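You operate a simulated robot arm through the tools that you are given. There is no shell and no other tool. Be economical: measure what you need, move in short steps, check, and stop when the job is done.

Carry out the task below with a simulated robot arm. There is one attempt and no reset: what you move stays moved.

TASK
Stand the orange clip beside the yellow card. It goes on the side that lies toward x +0.7, y +0.7 (a direction in the base frame), with about 3 cm between them.

It is judged by the outcome, as a careful person would: the job done as asked, and still so three seconds after it is handed in. It fails if anything else is knocked over, pushed out of place, dropped, spilled or broken.

THE ROBOT
A 6-joint arm with a two-finger parallel gripper, fixed in place. Base frame: the origin is at the foot of the arm, x ahead of it, y to its left, z up; the work surface is at about z = 800. Lengths are in mm, angles in degrees, forces in N, time in s.
With the tool pointing down near the work surface it reaches from about 260 to 680 mm from the base axis. Its first joint turns from -66.0 to 66.0 degrees. Payload 2.9 kg.
Tool frame: the origin (TCP) lies between the finger pads and is the grasp point; the fingertips stand 30 mm ahead of it; z points along the fingers, y is the line along which they close. The gripper opens to 110 mm. The fingers are 20 mm wide and 10 mm thick; the gripper's body (48 by 112 mm) begins 55 mm behind the TCP.
Orientation is that of the tool frame in the base frame, as a unit quaternion [x, y, z, w]. With the fingers straight down and closing along the base's y, the tool's x points along the base's -x, its y along +y and its z along -z.

THE INTERFACE
- The arm moves only by the tool drive_tool. Its argument "steps" is a list that holds one entry, the list of rows, each a list of 4 numbers: the shift along the base's x, y, z in mm, then the turn about the base's z in degrees. In form: [[[dx, dy, dz, spin], ...]]. A call has 1 to 12 rows; each row shifts and turns the commanded pose from where the row before left it. "claw" is the closure in counts, from 0 (fully open) to 255 (shut), set as the call begins (left out, the last holds). A row lasts 0.2 s, in which the tool goes at most 50 mm and 8.6 degrees; a call with a longer step from one row to the next is refused whole, and so is a gripper value outside its range. A pose out of reach is approached as far as the arm can. The call stops where the force on the tool passes 40 N (or 10 N more than at its start, if that is more) or the arm is blocked; 0.2 s more then pass. The fingers move at their own pace (about 108 mm/s each) and stop on an object; they squeeze with about 24 N. The grip force told is the motor's: it shows also when the fingers shut on nothing. Time passes only in rows, and 0.2 s behind the last, so rows that do not move let the fingers close. It gives the time, the measured TCP pose, the force on the tool (base axes), the opening and the grip force at its end, in the units of the frame above (readings bear some noise).
- Cameras (640 x 400 px; columns grow to the right, rows downward): "scene" is fixed at [65.7, 419.6, 1396.6]; the picture's right is [-0.88, -0.47, 0.00], its down [-0.22, 0.41, -0.89] and it looks along [0.42, -0.78, -0.46] (base axes); focal length 316 px, centre (320, 200). "wrist" rides on the gripper at [-36, 0, -57] in the tool frame; the picture's right is [0.00, -1.00, 0.00], its down [0.97, 0.00, -0.24] and it looks along [0.24, 0.00, 0.97] (tool axes); focal length 218 px, centre (320, 200).
- camera(camera): a new picture of that camera. No time passes.
- measure_at(camera, pixels): for up to 12 pixels [column, row] of the newest picture of that camera ("zoom" is the newest enlarged one), the place [x, y, z] in the base frame of the surface seen there, good to about 3 mm. No time passes.
- enlarge(camera, box): a new picture of the part [left, top, right, bottom] of that camera's present view, enlarged. No time passes.
- hand_in(): hands the job in; it is judged then, once.

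Work in short steps. Measure before you move; look again where a grasp or a placing could have gone wrong, and mend it. You have 60 turns and 30 pictures in all, the two below and enlarged ones among them. Open the gripper and draw the arm clear of the work before you hand the job in, unless the task says otherwise; then end with one line.

The tools are called after ">>>" as a command line: name --argument value ..., lists and objects as JSON in quotes. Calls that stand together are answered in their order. drive_tool: Moves the arm, as the interface text tells. Its arguments: {"type":"object","properties":{"steps":{"type":"array","items":{"type":"array","items":{"type":"array","items":{"type":"number"}}}},"claw":{"type":"number"}},"required":["steps"]} The other tools are called the same way: camera (camera) takes a picture; measure_at (camera, pixels) gives the place of the surface under pixels of a picture; enlarge (camera, box) takes an enlarged picture of a part of a camera's view; hand_in () hands the job in.

At the start:

```text
clock: 0.0
tool_pos: [317.6, -275.4, 1050.2]
tool_rot: [0.0, 1.0, 0.001, -0.001]
wrist_force: [0.3, 0.4, -0.7]
opening: 110.3
gripper_force: 0.0
```

scene: 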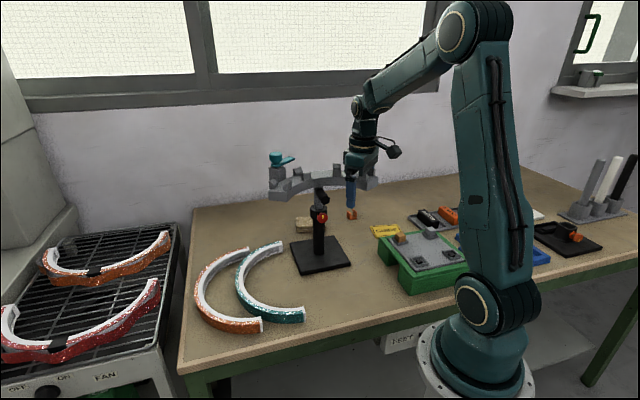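
wrist: 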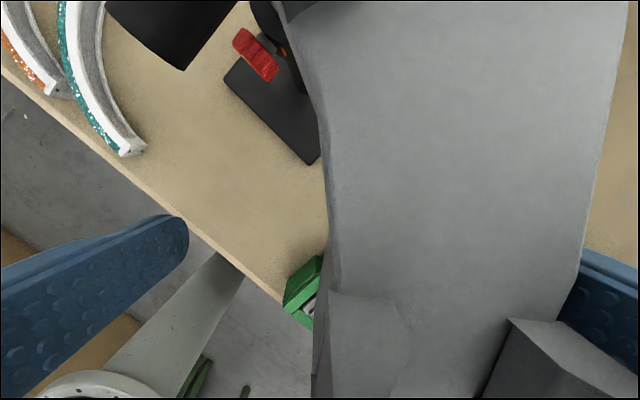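

The scene shows a yellow card near (386,231) and orange objects at (351,214), (448,215) and (574,237). I'll enlarge to identify the clip.

>>> enlarge --camera "scene" --box '[260, 140, 480, 300]'

>>> enlarge --camera "scene" --box '[400, 150, 640, 300]'

```text
2.50 times, centred on (370, 220) of scene
```

zoom: 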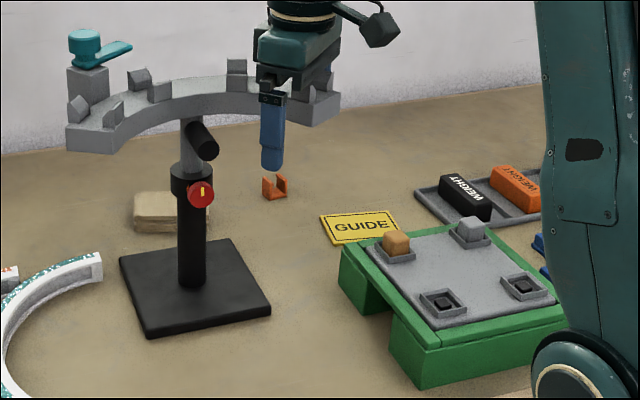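

```text
2.67 times, centred on (520, 225) of scene
```

zoom: 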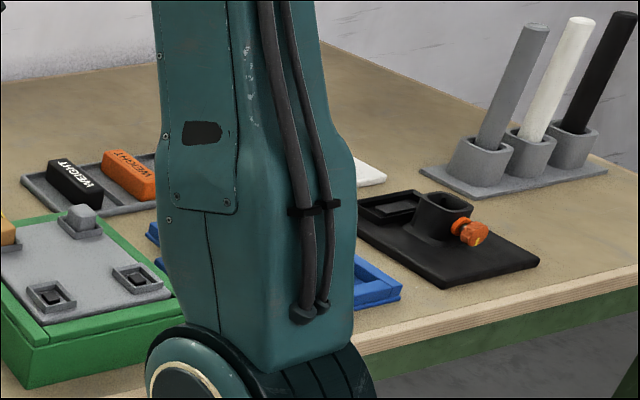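

The orange clip is the U-shaped piece at scene (352,215), and the card is "GUIDE" at (386,231). I'll measure both, plus the nearby fixture.

>>> measure_at --camera "scene" --pixels '[[348, 212], [351, 218], [356, 213], [352, 213], [371, 226], [396, 224], [402, 231], [375, 237], [386, 231], [360, 222]]'

>>> enlarge --camera "scene" --box '[330, 190, 410, 240]'

```text
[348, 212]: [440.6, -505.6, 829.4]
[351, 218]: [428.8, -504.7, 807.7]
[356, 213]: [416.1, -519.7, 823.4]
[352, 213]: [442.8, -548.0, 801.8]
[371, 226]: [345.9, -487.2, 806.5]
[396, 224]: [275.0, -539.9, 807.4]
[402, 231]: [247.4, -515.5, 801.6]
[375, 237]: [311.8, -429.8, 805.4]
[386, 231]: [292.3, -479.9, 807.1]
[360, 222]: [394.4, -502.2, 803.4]
```

```text
8.00 times, centred on (370, 215) of scene
```

zoom: 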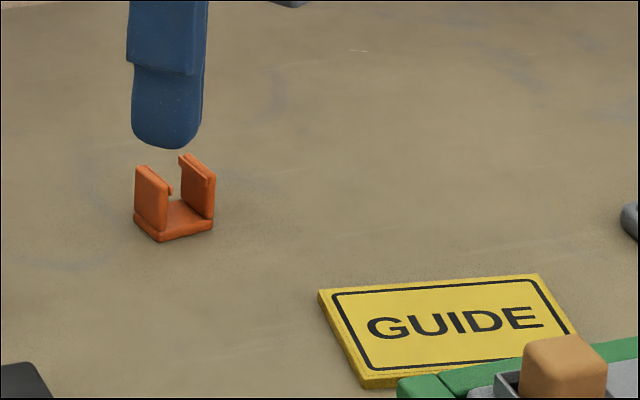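

The clip stands as an upright U at zoom (175,200). I'll measure its corners and the card's corners in this view.

>>> measure_at --camera "zoom" --pixels '[[138, 172], [166, 190], [155, 230], [184, 158], [213, 178], [210, 225], [137, 220], [180, 215], [323, 293], [535, 278], [572, 330], [366, 382]]'

>>> measure_at --camera "scene" --pixels '[[271, 198], [300, 192], [350, 182], [372, 183], [277, 158], [320, 172], [340, 176], [293, 248], [323, 237], [350, 260], [300, 272], [304, 222]]'

```text
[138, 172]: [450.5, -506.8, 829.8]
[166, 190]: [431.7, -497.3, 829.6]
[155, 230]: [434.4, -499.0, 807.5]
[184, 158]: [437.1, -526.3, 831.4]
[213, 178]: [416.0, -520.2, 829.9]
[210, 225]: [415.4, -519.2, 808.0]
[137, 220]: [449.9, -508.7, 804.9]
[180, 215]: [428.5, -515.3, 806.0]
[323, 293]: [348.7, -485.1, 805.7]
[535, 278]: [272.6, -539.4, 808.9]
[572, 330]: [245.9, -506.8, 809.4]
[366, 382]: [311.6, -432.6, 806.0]
```

```text
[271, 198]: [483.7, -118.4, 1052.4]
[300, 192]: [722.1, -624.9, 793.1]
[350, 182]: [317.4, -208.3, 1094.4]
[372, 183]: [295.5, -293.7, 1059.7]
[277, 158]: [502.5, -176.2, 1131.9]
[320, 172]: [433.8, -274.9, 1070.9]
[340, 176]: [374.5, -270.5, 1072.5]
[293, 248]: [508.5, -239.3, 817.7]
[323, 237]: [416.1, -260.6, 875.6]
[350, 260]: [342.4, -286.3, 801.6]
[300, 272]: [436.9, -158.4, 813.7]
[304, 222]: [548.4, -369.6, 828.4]
```

The arch fixture appears to pass between the open fingers. I'll measure it in the wrist view, along with the surroundings of the target, before moving.

>>> measure_at --camera "wrist" --pixels '[[335, 150], [595, 150], [330, 300], [575, 300], [320, 385], [480, 390], [515, 330], [600, 340], [630, 390], [600, 280], [180, 230], [400, 310]]'

>>> measure_at --camera "scene" --pixels '[[333, 236], [349, 263], [379, 250], [384, 262], [398, 290], [397, 240], [400, 238], [372, 178], [368, 172], [425, 228], [455, 262], [388, 252]]'

```text
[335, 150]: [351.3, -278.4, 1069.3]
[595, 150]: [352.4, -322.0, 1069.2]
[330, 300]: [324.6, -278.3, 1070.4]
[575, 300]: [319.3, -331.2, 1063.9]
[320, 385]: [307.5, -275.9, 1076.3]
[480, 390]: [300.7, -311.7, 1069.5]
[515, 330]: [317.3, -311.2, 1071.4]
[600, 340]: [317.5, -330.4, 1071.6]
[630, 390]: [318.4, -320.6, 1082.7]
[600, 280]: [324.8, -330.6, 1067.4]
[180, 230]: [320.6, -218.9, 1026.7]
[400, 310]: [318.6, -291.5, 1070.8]
```

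```text
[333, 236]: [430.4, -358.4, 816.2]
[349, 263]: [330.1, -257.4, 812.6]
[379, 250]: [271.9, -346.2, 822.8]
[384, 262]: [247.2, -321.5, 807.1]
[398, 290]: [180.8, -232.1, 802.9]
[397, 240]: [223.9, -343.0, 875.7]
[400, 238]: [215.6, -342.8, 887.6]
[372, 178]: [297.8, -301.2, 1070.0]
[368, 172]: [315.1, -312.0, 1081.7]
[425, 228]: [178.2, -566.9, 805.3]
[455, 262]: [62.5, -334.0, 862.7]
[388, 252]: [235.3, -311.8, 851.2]
```

The arch spans y about -276 to -331 and the right finger is at about -330. I'll shift -y a little to centre the fingers around it, then lift straight up.

>>> drive_tool --steps '[[[0, -12, 0, 0], [0, -12, 0, 0], [0, 0, 25, 0], [0, 0, 35, 0], [0, 0, 40, 0], [0, 0, 40, 0]]]'

```text
clock: 1.4
tool_pos: [313.2, -300.3, 1190.5]
tool_rot: [0.001, 1.0, 0.0, 0.0]
wrist_force: [-0.2, 0.4, 0.5]
opening: 110.1
gripper_force: 0.0
```

I'm clear above the arch. Now I go over in -y to near the clip, then come down to z ≈ 1000 and look with the wrist camera.

>>> drive_tool --steps '[[[0, -45, 0, 0], [10, -45, 0, 0], [25, -45, 0, 0], [35, -45, 0, 0], [35, -20, -30, 0], [0, 0, -45, 0], [0, 0, -45, 0], [0, 0, -45, 0], [0, 0, 0, 0]]]'

>>> camera --camera "wrist"

```text
refused: row 3 steps farther than a row can; nothing moved
```

```text
24 pictures are left
```

wrist: 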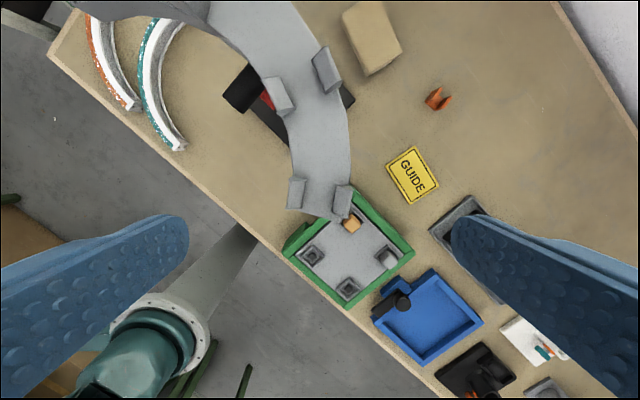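

The view is clear and the path is free, so I'll resend with smaller steps.

>>> drive_tool --steps '[[[0, -45, 0, 0], [10, -45, 0, 0], [25, -40, 0, 0], [30, -35, 0, 0], [30, -25, -25, 0], [20, 0, -40, 0], [0, 0, -45, 0], [0, 0, -45, 0], [0, 0, -35, 0], [0, 0, 0, 0]]]'

>>> camera --camera "wrist"

```text
clock: 3.6
tool_pos: [413.6, -469.0, 990.1]
tool_rot: [0.0, 1.0, 0.001, 0.0]
wrist_force: [-0.5, 0.6, -0.1]
opening: 110.2
gripper_force: 0.1
out of reach, approached as far as the arm can: row 4, 5
```

```text
23 pictures are left
```

wrist: 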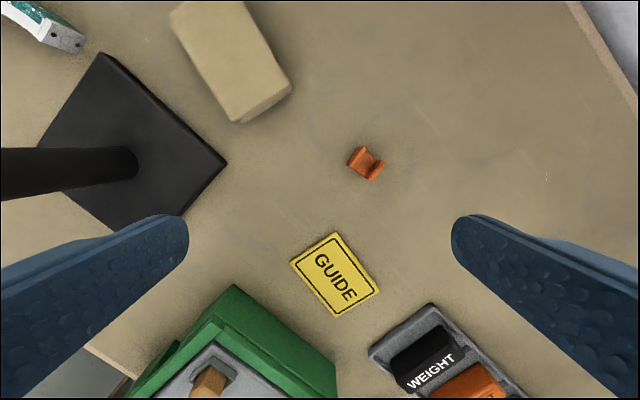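

The clip at (366,163) and the whole card are visible. I'll enlarge and measure both.

>>> enlarge --camera "wrist" --box '[326, 138, 406, 188]'

>>> measure_at --camera "wrist" --pixels '[[291, 264], [336, 233], [379, 290], [335, 316], [227, 163], [180, 212], [232, 285], [335, 365], [290, 90], [240, 122], [280, 200]]'

```text
8.00 times, centred on (366, 163) of wrist
```

zoom: 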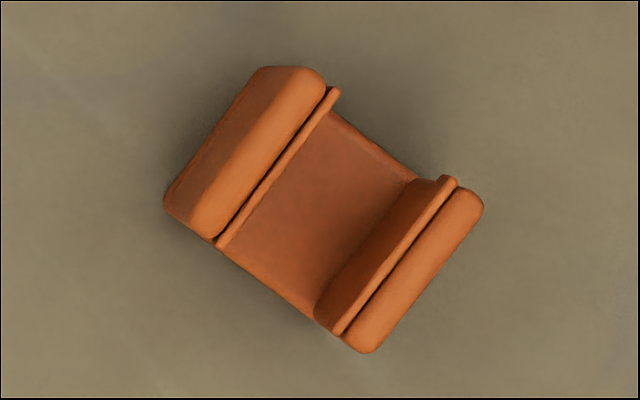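

```text
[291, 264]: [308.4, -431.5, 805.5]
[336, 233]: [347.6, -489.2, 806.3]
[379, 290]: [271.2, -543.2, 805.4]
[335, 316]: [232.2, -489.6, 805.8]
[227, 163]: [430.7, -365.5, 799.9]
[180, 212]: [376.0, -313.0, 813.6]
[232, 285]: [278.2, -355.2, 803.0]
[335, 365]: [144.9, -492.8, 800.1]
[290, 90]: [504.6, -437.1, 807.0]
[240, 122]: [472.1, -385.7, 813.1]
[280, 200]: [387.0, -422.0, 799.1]
```

>>> measure_at --camera "zoom" --pixels '[[210, 230], [310, 80], [365, 345], [475, 205], [262, 155], [418, 275], [172, 205], [320, 220], [262, 72]]'

```text
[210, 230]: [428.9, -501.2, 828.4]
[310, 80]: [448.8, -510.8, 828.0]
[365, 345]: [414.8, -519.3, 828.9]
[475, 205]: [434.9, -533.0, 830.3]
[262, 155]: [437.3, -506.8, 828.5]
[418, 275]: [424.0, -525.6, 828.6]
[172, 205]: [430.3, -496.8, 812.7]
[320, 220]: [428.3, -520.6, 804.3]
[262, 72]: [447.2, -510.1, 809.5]
```

The clip's centre is about (431.5,-516), its walls are 29 mm apart along (0.57,0.82), and its top is at z 829. I'll spin -35° to close across the walls and descend to about z 900 over it.

>>> drive_tool --steps '[[[0, 0, -20, -7], [0, 0, -20, -7], [0, 0, -20, -7], [0, 0, -20, -7], [0, 0, -10, -7], [6, -16, 0, 0], [6, -16, 0, 0], [6, -15, 0, 0], [0, 0, 0, 0]]]'

>>> camera --camera "wrist"

```text
clock: 5.6
tool_pos: [431.5, -513.8, 901.0]
tool_rot: [0.301, 0.954, 0.001, 0.0]
wrist_force: [-0.2, 0.6, 0.1]
opening: 109.9
gripper_force: 0.0
```

```text
21 pictures are left
```

wrist: 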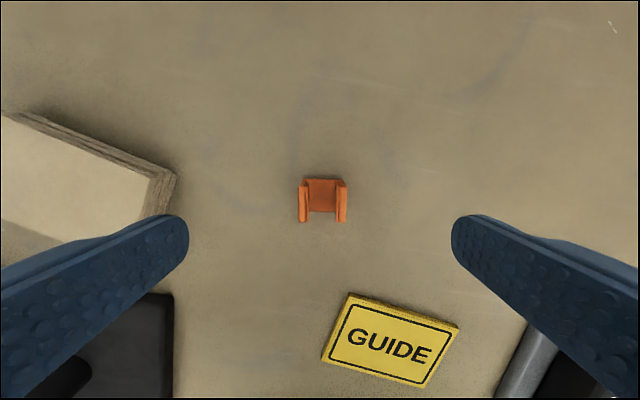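

The clip is centred between the fingers at (322,200). I'll narrow the opening to about 70 mm to stay clear of the beige block, then descend 63 mm.

>>> drive_tool --claw 93 --steps '[[[0, 0, 0, 0], [0, 0, 0, 0], [0, -1, -20, 0], [0, 0, -20, 0], [0, 0, -15, 0], [0, 0, -7, 0], [0, 0, 0, 0]]]'

>>> camera --camera "wrist"

```text
clock: 7.2
tool_pos: [424.8, -525.5, 848.4]
tool_rot: [0.307, 0.952, -0.003, 0.007]
wrist_force: [0.5, -0.5, -0.5]
opening: 69.8
gripper_force: 0.1
```

```text
20 pictures are left
```

wrist: 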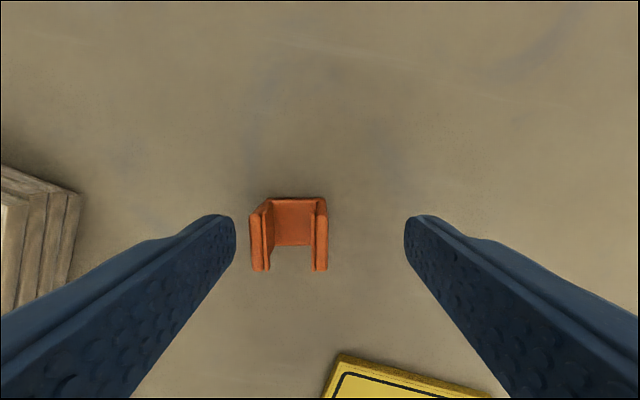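

The pose drifted about 12 mm sideways and is 10 mm high, with little force at the tool. Something may be touching the arm, so I'll check the scene.

>>> camera --camera "scene"

>>> enlarge --camera "scene" --box '[260, 90, 480, 250]'

```text
19 pictures are left
```

scene: 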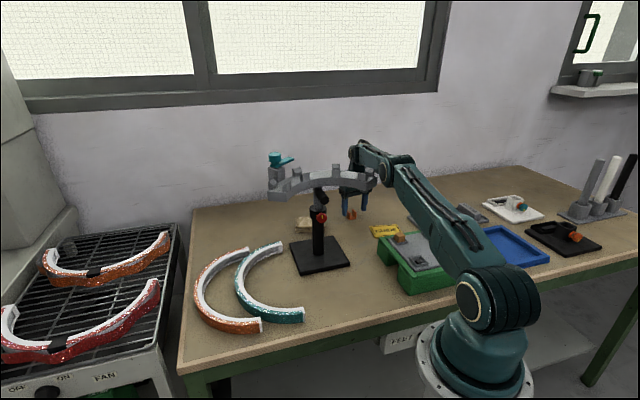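

```text
2.50 times, centred on (370, 170) of scene
```

zoom: 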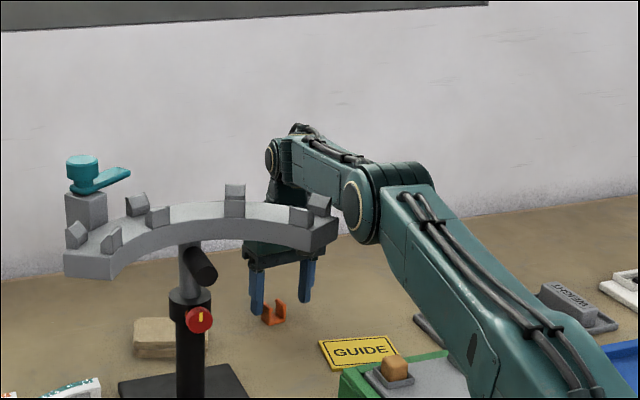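

The elbow's side disc, at zoom (357,207), is pressing on the end of the arch fixture. I'll back straight up at once and then measure the clearance.

>>> drive_tool --steps '[[[0, 0, 20, 0], [0, 0, 25, 0], [0, 0, 17, 0], [0, 0, 0, 0]]]'

>>> enlarge --camera "scene" --box '[260, 140, 480, 300]'

```text
clock: 8.2
tool_pos: [432.3, -516.2, 900.1]
tool_rot: [0.301, 0.954, 0.001, -0.001]
wrist_force: [0.0, 0.5, -0.3]
opening: 69.9
gripper_force: 0.0
```

```text
2.50 times, centred on (370, 220) of scene
```

zoom: 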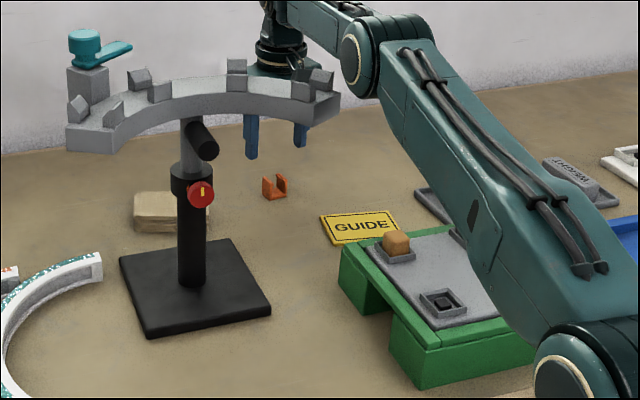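

The arch, stand and handle are at the same pixels as at the start, so nothing was displaced. Now I'll measure the elbow and the arch end.

>>> measure_at --camera "zoom" --pixels '[[353, 60], [343, 60], [353, 95], [375, 60], [375, 95], [338, 100], [325, 75], [312, 95], [338, 118], [285, 15], [320, 45], [345, 30]]'

>>> camera --camera "wrist"

```text
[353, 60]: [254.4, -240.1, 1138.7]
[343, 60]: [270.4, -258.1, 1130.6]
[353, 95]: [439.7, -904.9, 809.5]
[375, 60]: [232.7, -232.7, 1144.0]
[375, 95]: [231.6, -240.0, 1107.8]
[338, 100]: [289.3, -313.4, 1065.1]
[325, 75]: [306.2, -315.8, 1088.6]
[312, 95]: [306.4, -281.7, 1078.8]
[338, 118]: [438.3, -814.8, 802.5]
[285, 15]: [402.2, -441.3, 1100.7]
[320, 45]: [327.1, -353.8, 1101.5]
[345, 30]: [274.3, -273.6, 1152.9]
```

```text
16 pictures are left
```

wrist: 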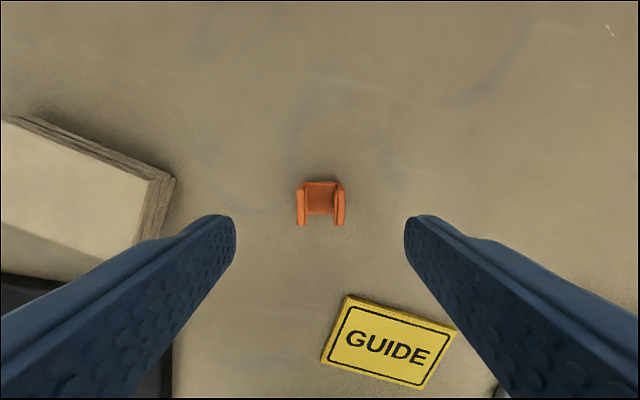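

The forearm overlaps the arch end by only about 5–10 mm sideways. I'll grip only the clip's far (-n) wall with one finger inside the U, which shifts the arm about 12 mm away from the arch. I'll move over that wall, set the opening to about 14 mm, lower to z 870 and look.

>>> drive_tool --claw 222 --steps '[[[-5, -3.6, 0, 0], [-5, -3.7, 0, 0], [0, 0, -15, 0], [0, 0, -12, 0], [0, 0, 0, 0], [0, 0, 0, 0]]]'

>>> enlarge --camera "wrist" --box '[240, 150, 400, 250]'

```text
clock: 9.6
tool_pos: [422.3, -522.4, 876.1]
tool_rot: [0.3, 0.954, 0.0, 0.001]
wrist_force: [-0.2, -0.3, 0.3]
opening: 14.2
gripper_force: 0.0
```

```text
4.00 times, centred on (320, 200) of wrist
```

zoom: 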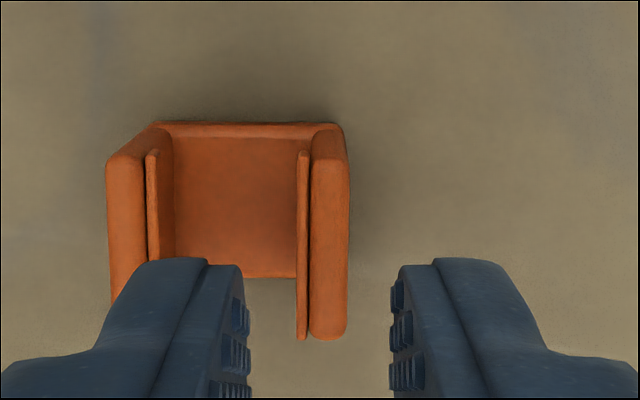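

The far wall is centred between the fingers at zoom (322,230), with about 3–4 mm clearance for the inside finger. I'll descend 14 mm and check the pose for arm contact before going in.

>>> drive_tool --steps '[[[0, 0, -7, 0], [0, 0, -7, 0], [0, 0, 0, 0]]]'

>>> enlarge --camera "wrist" --box '[240, 180, 400, 280]'

```text
clock: 10.4
tool_pos: [420.8, -521.4, 860.4]
tool_rot: [0.3, 0.954, 0.0, 0.0]
wrist_force: [-0.4, 0.8, 0.1]
opening: 14.2
gripper_force: 0.2
```

```text
4.00 times, centred on (320, 230) of wrist
```

zoom: 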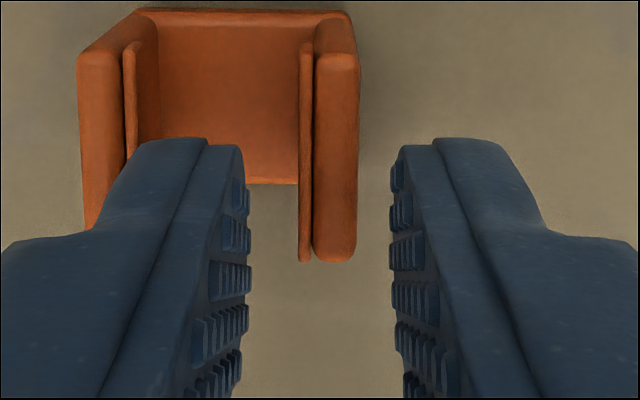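

No deflection. The wall is 1 mm off centre, so I'll shift by that and descend 13 mm so the tips straddle the wall.

>>> drive_tool --steps '[[[-0.6, -0.8, -3, 0], [0, 0, -5, 0], [0, 0, -5, 0], [0, 0, 0, 0]]]'

>>> enlarge --camera "wrist" --box '[240, 190, 400, 290]'

>>> enlarge --camera "scene" --box '[330, 140, 410, 190]'

```text
clock: 11.4
tool_pos: [421.2, -523.5, 848.3]
tool_rot: [0.3, 0.954, 0.0, -0.001]
wrist_force: [0.4, 0.0, -0.2]
opening: 14.2
gripper_force: 0.2
```

```text
4.00 times, centred on (320, 240) of wrist
```

zoom: 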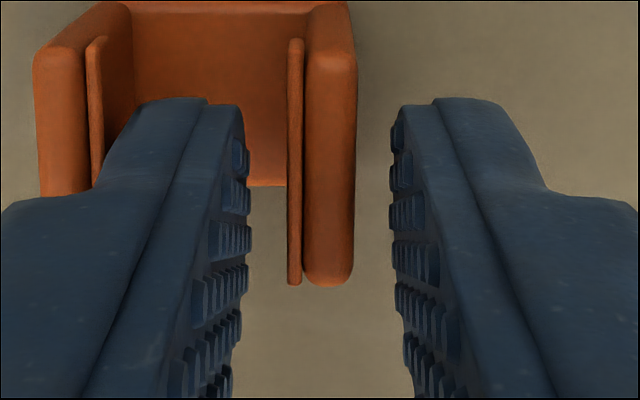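

```text
8.00 times, centred on (370, 165) of scene
```

zoom: 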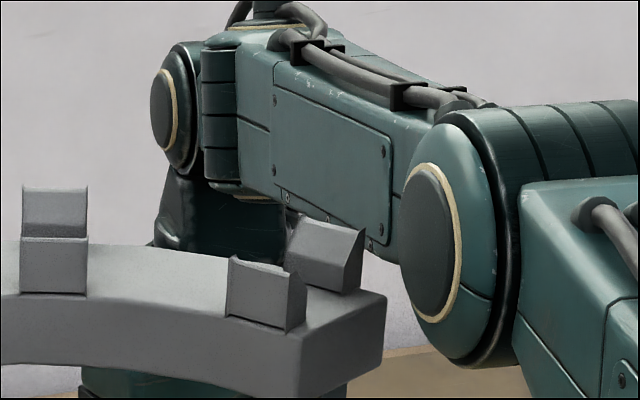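

There's no contact and the wall lies between the pads. I'll go 3 mm deeper, then close gently.

>>> drive_tool --steps '[[[0, 0, -3, 0], [0, 0, 0, 0]]]'

>>> drive_tool --claw 250 --steps '[[[0, 0, 0, 0], [0, 0, 0, 0], [0, 0, 0, 0]]]'

>>> enlarge --camera "wrist" --box '[240, 190, 400, 290]'

```text
clock: 12.0
tool_pos: [420.6, -523.9, 845.4]
tool_rot: [0.301, 0.954, 0.0, 0.001]
wrist_force: [0.3, 0.9, -0.4]
opening: 14.0
gripper_force: 0.0
```

```text
clock: 12.8
tool_pos: [421.4, -523.1, 846.9]
tool_rot: [0.301, 0.954, 0.001, 0.001]
wrist_force: [0.4, -0.4, -0.2]
opening: 3.4
gripper_force: 24.2
```

```text
4.00 times, centred on (320, 240) of wrist
```

zoom: 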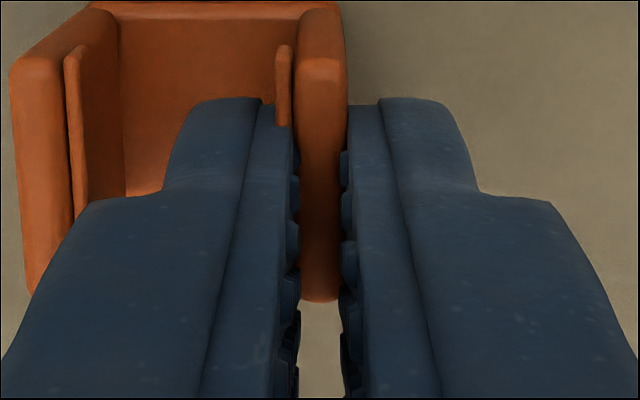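

The wall is gripped with 24 N at a 3.4 mm opening. I'll lift slowly and check.

>>> drive_tool --claw 255 --steps '[[[0, 0, 5, 0], [0, 0, 10, 0], [0, 0, 15, 0], [0, 0, 15, 0], [0, 0, 0, 0]]]'

>>> camera --camera "wrist"

>>> enlarge --camera "scene" --box '[310, 150, 420, 230]'

```text
clock: 14.0
tool_pos: [420.0, -523.8, 889.9]
tool_rot: [0.3, 0.954, 0.0, 0.0]
wrist_force: [0.6, -0.5, -0.9]
opening: 3.3
gripper_force: 23.9
```

```text
10 pictures are left
```

wrist: 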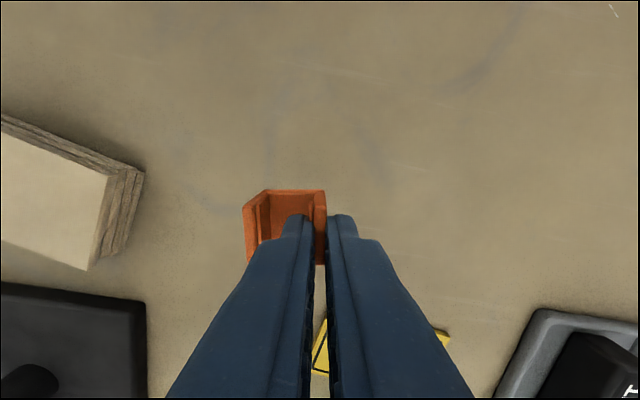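

```text
5.00 times, centred on (365, 190) of scene
```

zoom: 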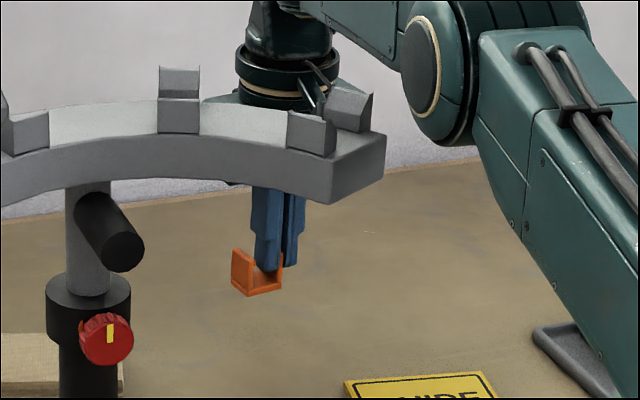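

The clip is held securely and level. Its centre is (+10.8,+7.5) from the TCP, so for a clip target of (360,-425) the TCP goes to about (349,-432.5). I'll move there at this height.

>>> drive_tool --steps '[[[-12, 15, 5, 0], [-12, 15, 5, 0], [-12, 15, 0, 0], [-12, 15, 0, 0], [-12, 15, 0, 0], [-11, 16, 0, 0], [0, 0, 0, 0]]]'

>>> enlarge --camera "scene" --box '[310, 130, 440, 240]'

```text
clock: 15.6
tool_pos: [350.0, -431.9, 901.8]
tool_rot: [0.3, 0.954, 0.0, 0.0]
wrist_force: [0.3, -0.4, -0.5]
opening: 3.5
gripper_force: 23.7
```

```text
3.64 times, centred on (375, 185) of scene
```

zoom: 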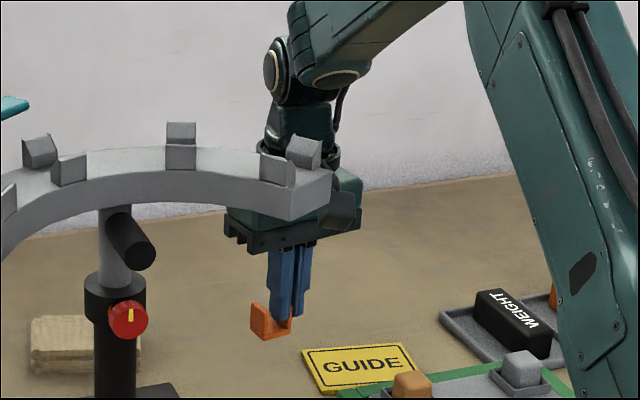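

The forearm is now high. I'll measure the wrist disc and the dark housing against the arch end before lowering.

>>> measure_at --camera "zoom" --pixels '[[273, 70], [290, 95], [343, 205], [335, 225], [320, 85], [345, 80], [310, 150], [325, 185], [258, 305], [265, 335], [290, 325], [345, 110]]'

```text
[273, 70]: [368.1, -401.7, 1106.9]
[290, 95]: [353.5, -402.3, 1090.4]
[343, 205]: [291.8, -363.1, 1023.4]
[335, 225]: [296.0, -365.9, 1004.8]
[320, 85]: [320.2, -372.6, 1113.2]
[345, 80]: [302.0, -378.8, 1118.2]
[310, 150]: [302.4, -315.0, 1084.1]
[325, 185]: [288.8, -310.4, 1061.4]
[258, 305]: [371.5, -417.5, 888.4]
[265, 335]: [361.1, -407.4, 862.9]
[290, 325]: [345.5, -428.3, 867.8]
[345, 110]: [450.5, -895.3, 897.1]
```

There's good clearance (about 40 mm), so I'll lower in steps to just above the table.

>>> drive_tool --steps '[[[0, 0, -15, 0], [0, 0, -15, 0], [0, 0, -12, 0], [0, 0, -6, 0], [0, 0, 0, 0]]]'

>>> enlarge --camera "scene" --box '[330, 180, 420, 240]'

```text
clock: 16.8
tool_pos: [349.5, -435.1, 850.9]
tool_rot: [0.301, 0.954, 0.0, 0.0]
wrist_force: [-0.1, -0.1, 0.5]
opening: 3.6
gripper_force: 23.4
```

```text
6.67 times, centred on (375, 210) of scene
```

zoom: 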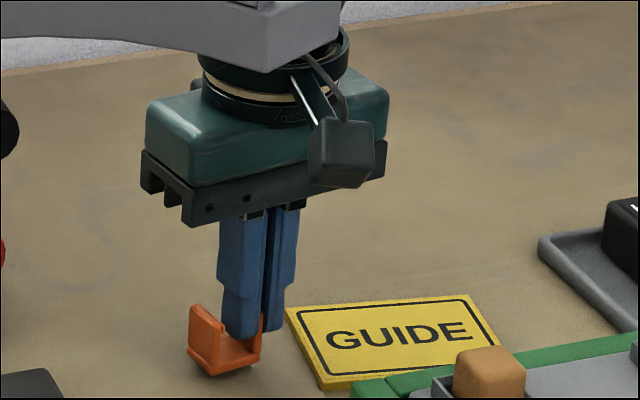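

The clip is just above the table. I'll measure the gap now.

>>> measure_at --camera "zoom" --pixels '[[192, 310], [222, 328], [190, 350], [211, 368], [258, 358], [262, 325], [290, 312], [322, 384], [305, 348]]'

```text
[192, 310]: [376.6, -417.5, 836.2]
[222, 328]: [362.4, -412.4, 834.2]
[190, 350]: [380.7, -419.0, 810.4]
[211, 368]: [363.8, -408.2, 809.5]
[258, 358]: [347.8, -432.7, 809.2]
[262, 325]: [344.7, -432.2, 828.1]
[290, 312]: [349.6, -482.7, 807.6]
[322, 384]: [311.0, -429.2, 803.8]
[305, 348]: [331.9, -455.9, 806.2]
```

The nearest-corner gap is about 31–32 mm, on the right side. I'll lower the last 4 mm and then open slightly (about 14 mm).

>>> drive_tool --steps '[[[-0.8, -0.6, -2, 0], [0, 0, -2, 0], [0, 0, -1, 0], [0, 0, 0, 0]]]'

```text
clock: 17.8
tool_pos: [349.3, -433.5, 846.9]
tool_rot: [0.301, 0.954, 0.0, -0.001]
wrist_force: [-0.5, -0.2, -0.8]
opening: 3.5
gripper_force: 23.6
```

By commanded height the clip is still about 2 mm above where it was picked, so I'll lower 2 mm more.

>>> drive_tool --steps '[[[0, 0, -1, 0], [0, 0, -1, 0], [0, 0, 0, 0]]]'

>>> enlarge --camera "scene" --box '[330, 190, 410, 240]'

```text
clock: 18.6
tool_pos: [349.7, -432.0, 845.4]
tool_rot: [0.301, 0.954, 0.0, 0.0]
wrist_force: [0.2, -0.2, -1.4]
opening: 3.5
gripper_force: 23.9
```

```text
8.00 times, centred on (370, 215) of scene
```

zoom: 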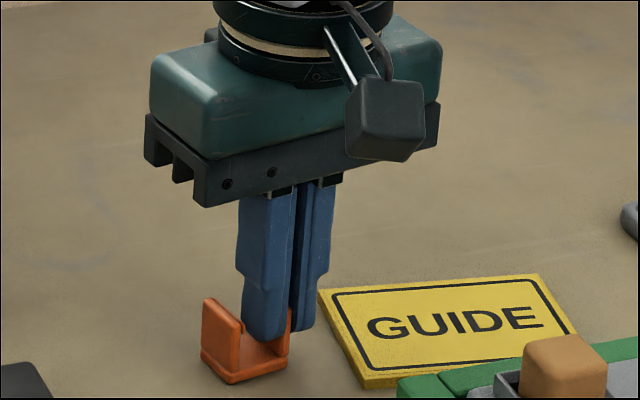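

The clip rests on, or within 1 mm of, the table. I'll open just enough (about 12 mm) that the inside finger doesn't touch the other wall, then lift out.

>>> drive_tool --claw 228 --steps '[[[0, 0, 0, 0], [0, 0, 0, 0], [0, 0, 0, 0]]]'

>>> enlarge --camera "wrist" --box '[240, 190, 400, 290]'

```text
clock: 19.4
tool_pos: [349.6, -432.1, 844.8]
tool_rot: [0.301, 0.954, 0.0, 0.0]
wrist_force: [0.4, 0.0, 0.7]
opening: 11.8
gripper_force: 0.1
```

```text
4.00 times, centred on (320, 240) of wrist
```

zoom: 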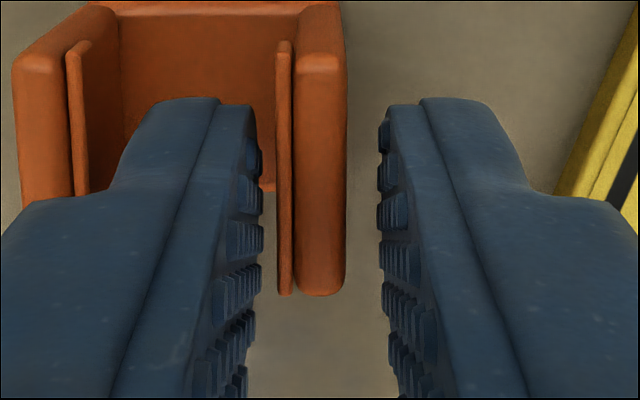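

The clip is released and both fingers are clear of the walls. I'll lift straight up, slowly at first.

>>> drive_tool --steps '[[[0, 0, 5, 0], [0, 0, 10, 0], [0, 0, 15, 0], [0, 0, 20, 0], [0, 0, 20, 0], [0, 0, 0, 0]]]'

>>> camera --camera "wrist"

```text
clock: 20.8
tool_pos: [347.3, -435.4, 915.6]
tool_rot: [0.301, 0.954, 0.0, 0.0]
wrist_force: [0.4, 0.0, -0.2]
opening: 11.6
gripper_force: 0.1
```

```text
4 pictures are left
```

wrist: 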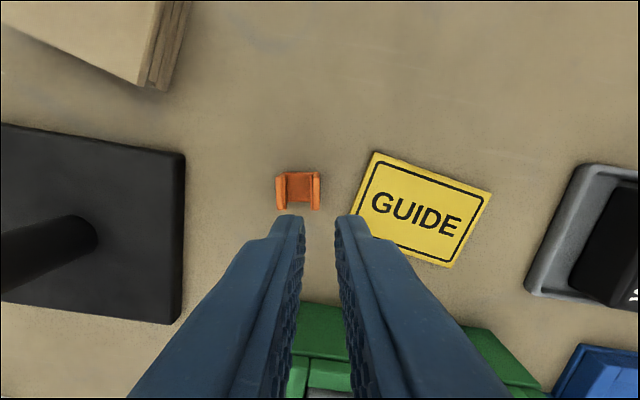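

The clip stands upright beside the card. I'll verify the gap.

>>> measure_at --camera "wrist" --pixels '[[285, 176], [320, 178], [317, 207], [279, 206], [373, 154], [353, 217], [363, 186], [488, 194], [446, 265]]'

```text
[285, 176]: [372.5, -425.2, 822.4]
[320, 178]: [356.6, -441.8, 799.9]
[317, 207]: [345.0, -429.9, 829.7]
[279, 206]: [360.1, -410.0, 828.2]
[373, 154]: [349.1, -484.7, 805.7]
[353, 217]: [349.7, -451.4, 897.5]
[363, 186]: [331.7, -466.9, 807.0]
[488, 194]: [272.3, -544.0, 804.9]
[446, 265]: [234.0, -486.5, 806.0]
```

The gap measures about 31 mm on the requested side. I'll raise and move the arm away from the arch, and open the gripper once clear.

>>> drive_tool --steps '[[[5, -15, 20, 0], [5, -20, 20, 0], [5, -20, 20, 0], [5, -15, 10, 0], [0, 0, 0, 0]]]'

>>> drive_tool --claw 0 --steps '[[[0, 0, 0, 0], [0, 0, 0, 0], [0, 0, 0, 0]]]'

>>> camera --camera "scene"

```text
clock: 22.0
tool_pos: [370.2, -504.4, 987.3]
tool_rot: [0.301, 0.954, -0.001, 0.0]
wrist_force: [-0.7, 0.0, 0.8]
opening: 11.5
gripper_force: 0.0
```

```text
clock: 22.8
tool_pos: [370.2, -503.1, 987.6]
tool_rot: [0.3, 0.954, 0.0, -0.001]
wrist_force: [0.4, -0.1, -0.1]
opening: 109.8
gripper_force: 0.0
```

```text
3 pictures are left
```

scene: 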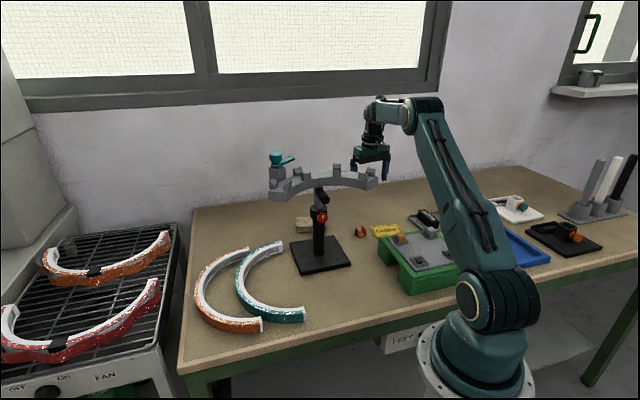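

The clip stands at (361,232) beside the card, everything else is in place, and the arm is clear. I'm handing in.

>>> hand_in

```text
The job is handed in.
```

The orange clip now stands upright beside the yellow card, on the x +0.7, y +0.7 side, with a measured gap of about 31 mm; the arm's elbow briefly pressed on the end of the arch fixture during the first approach, but before-and-after pictures showed nothing had moved.
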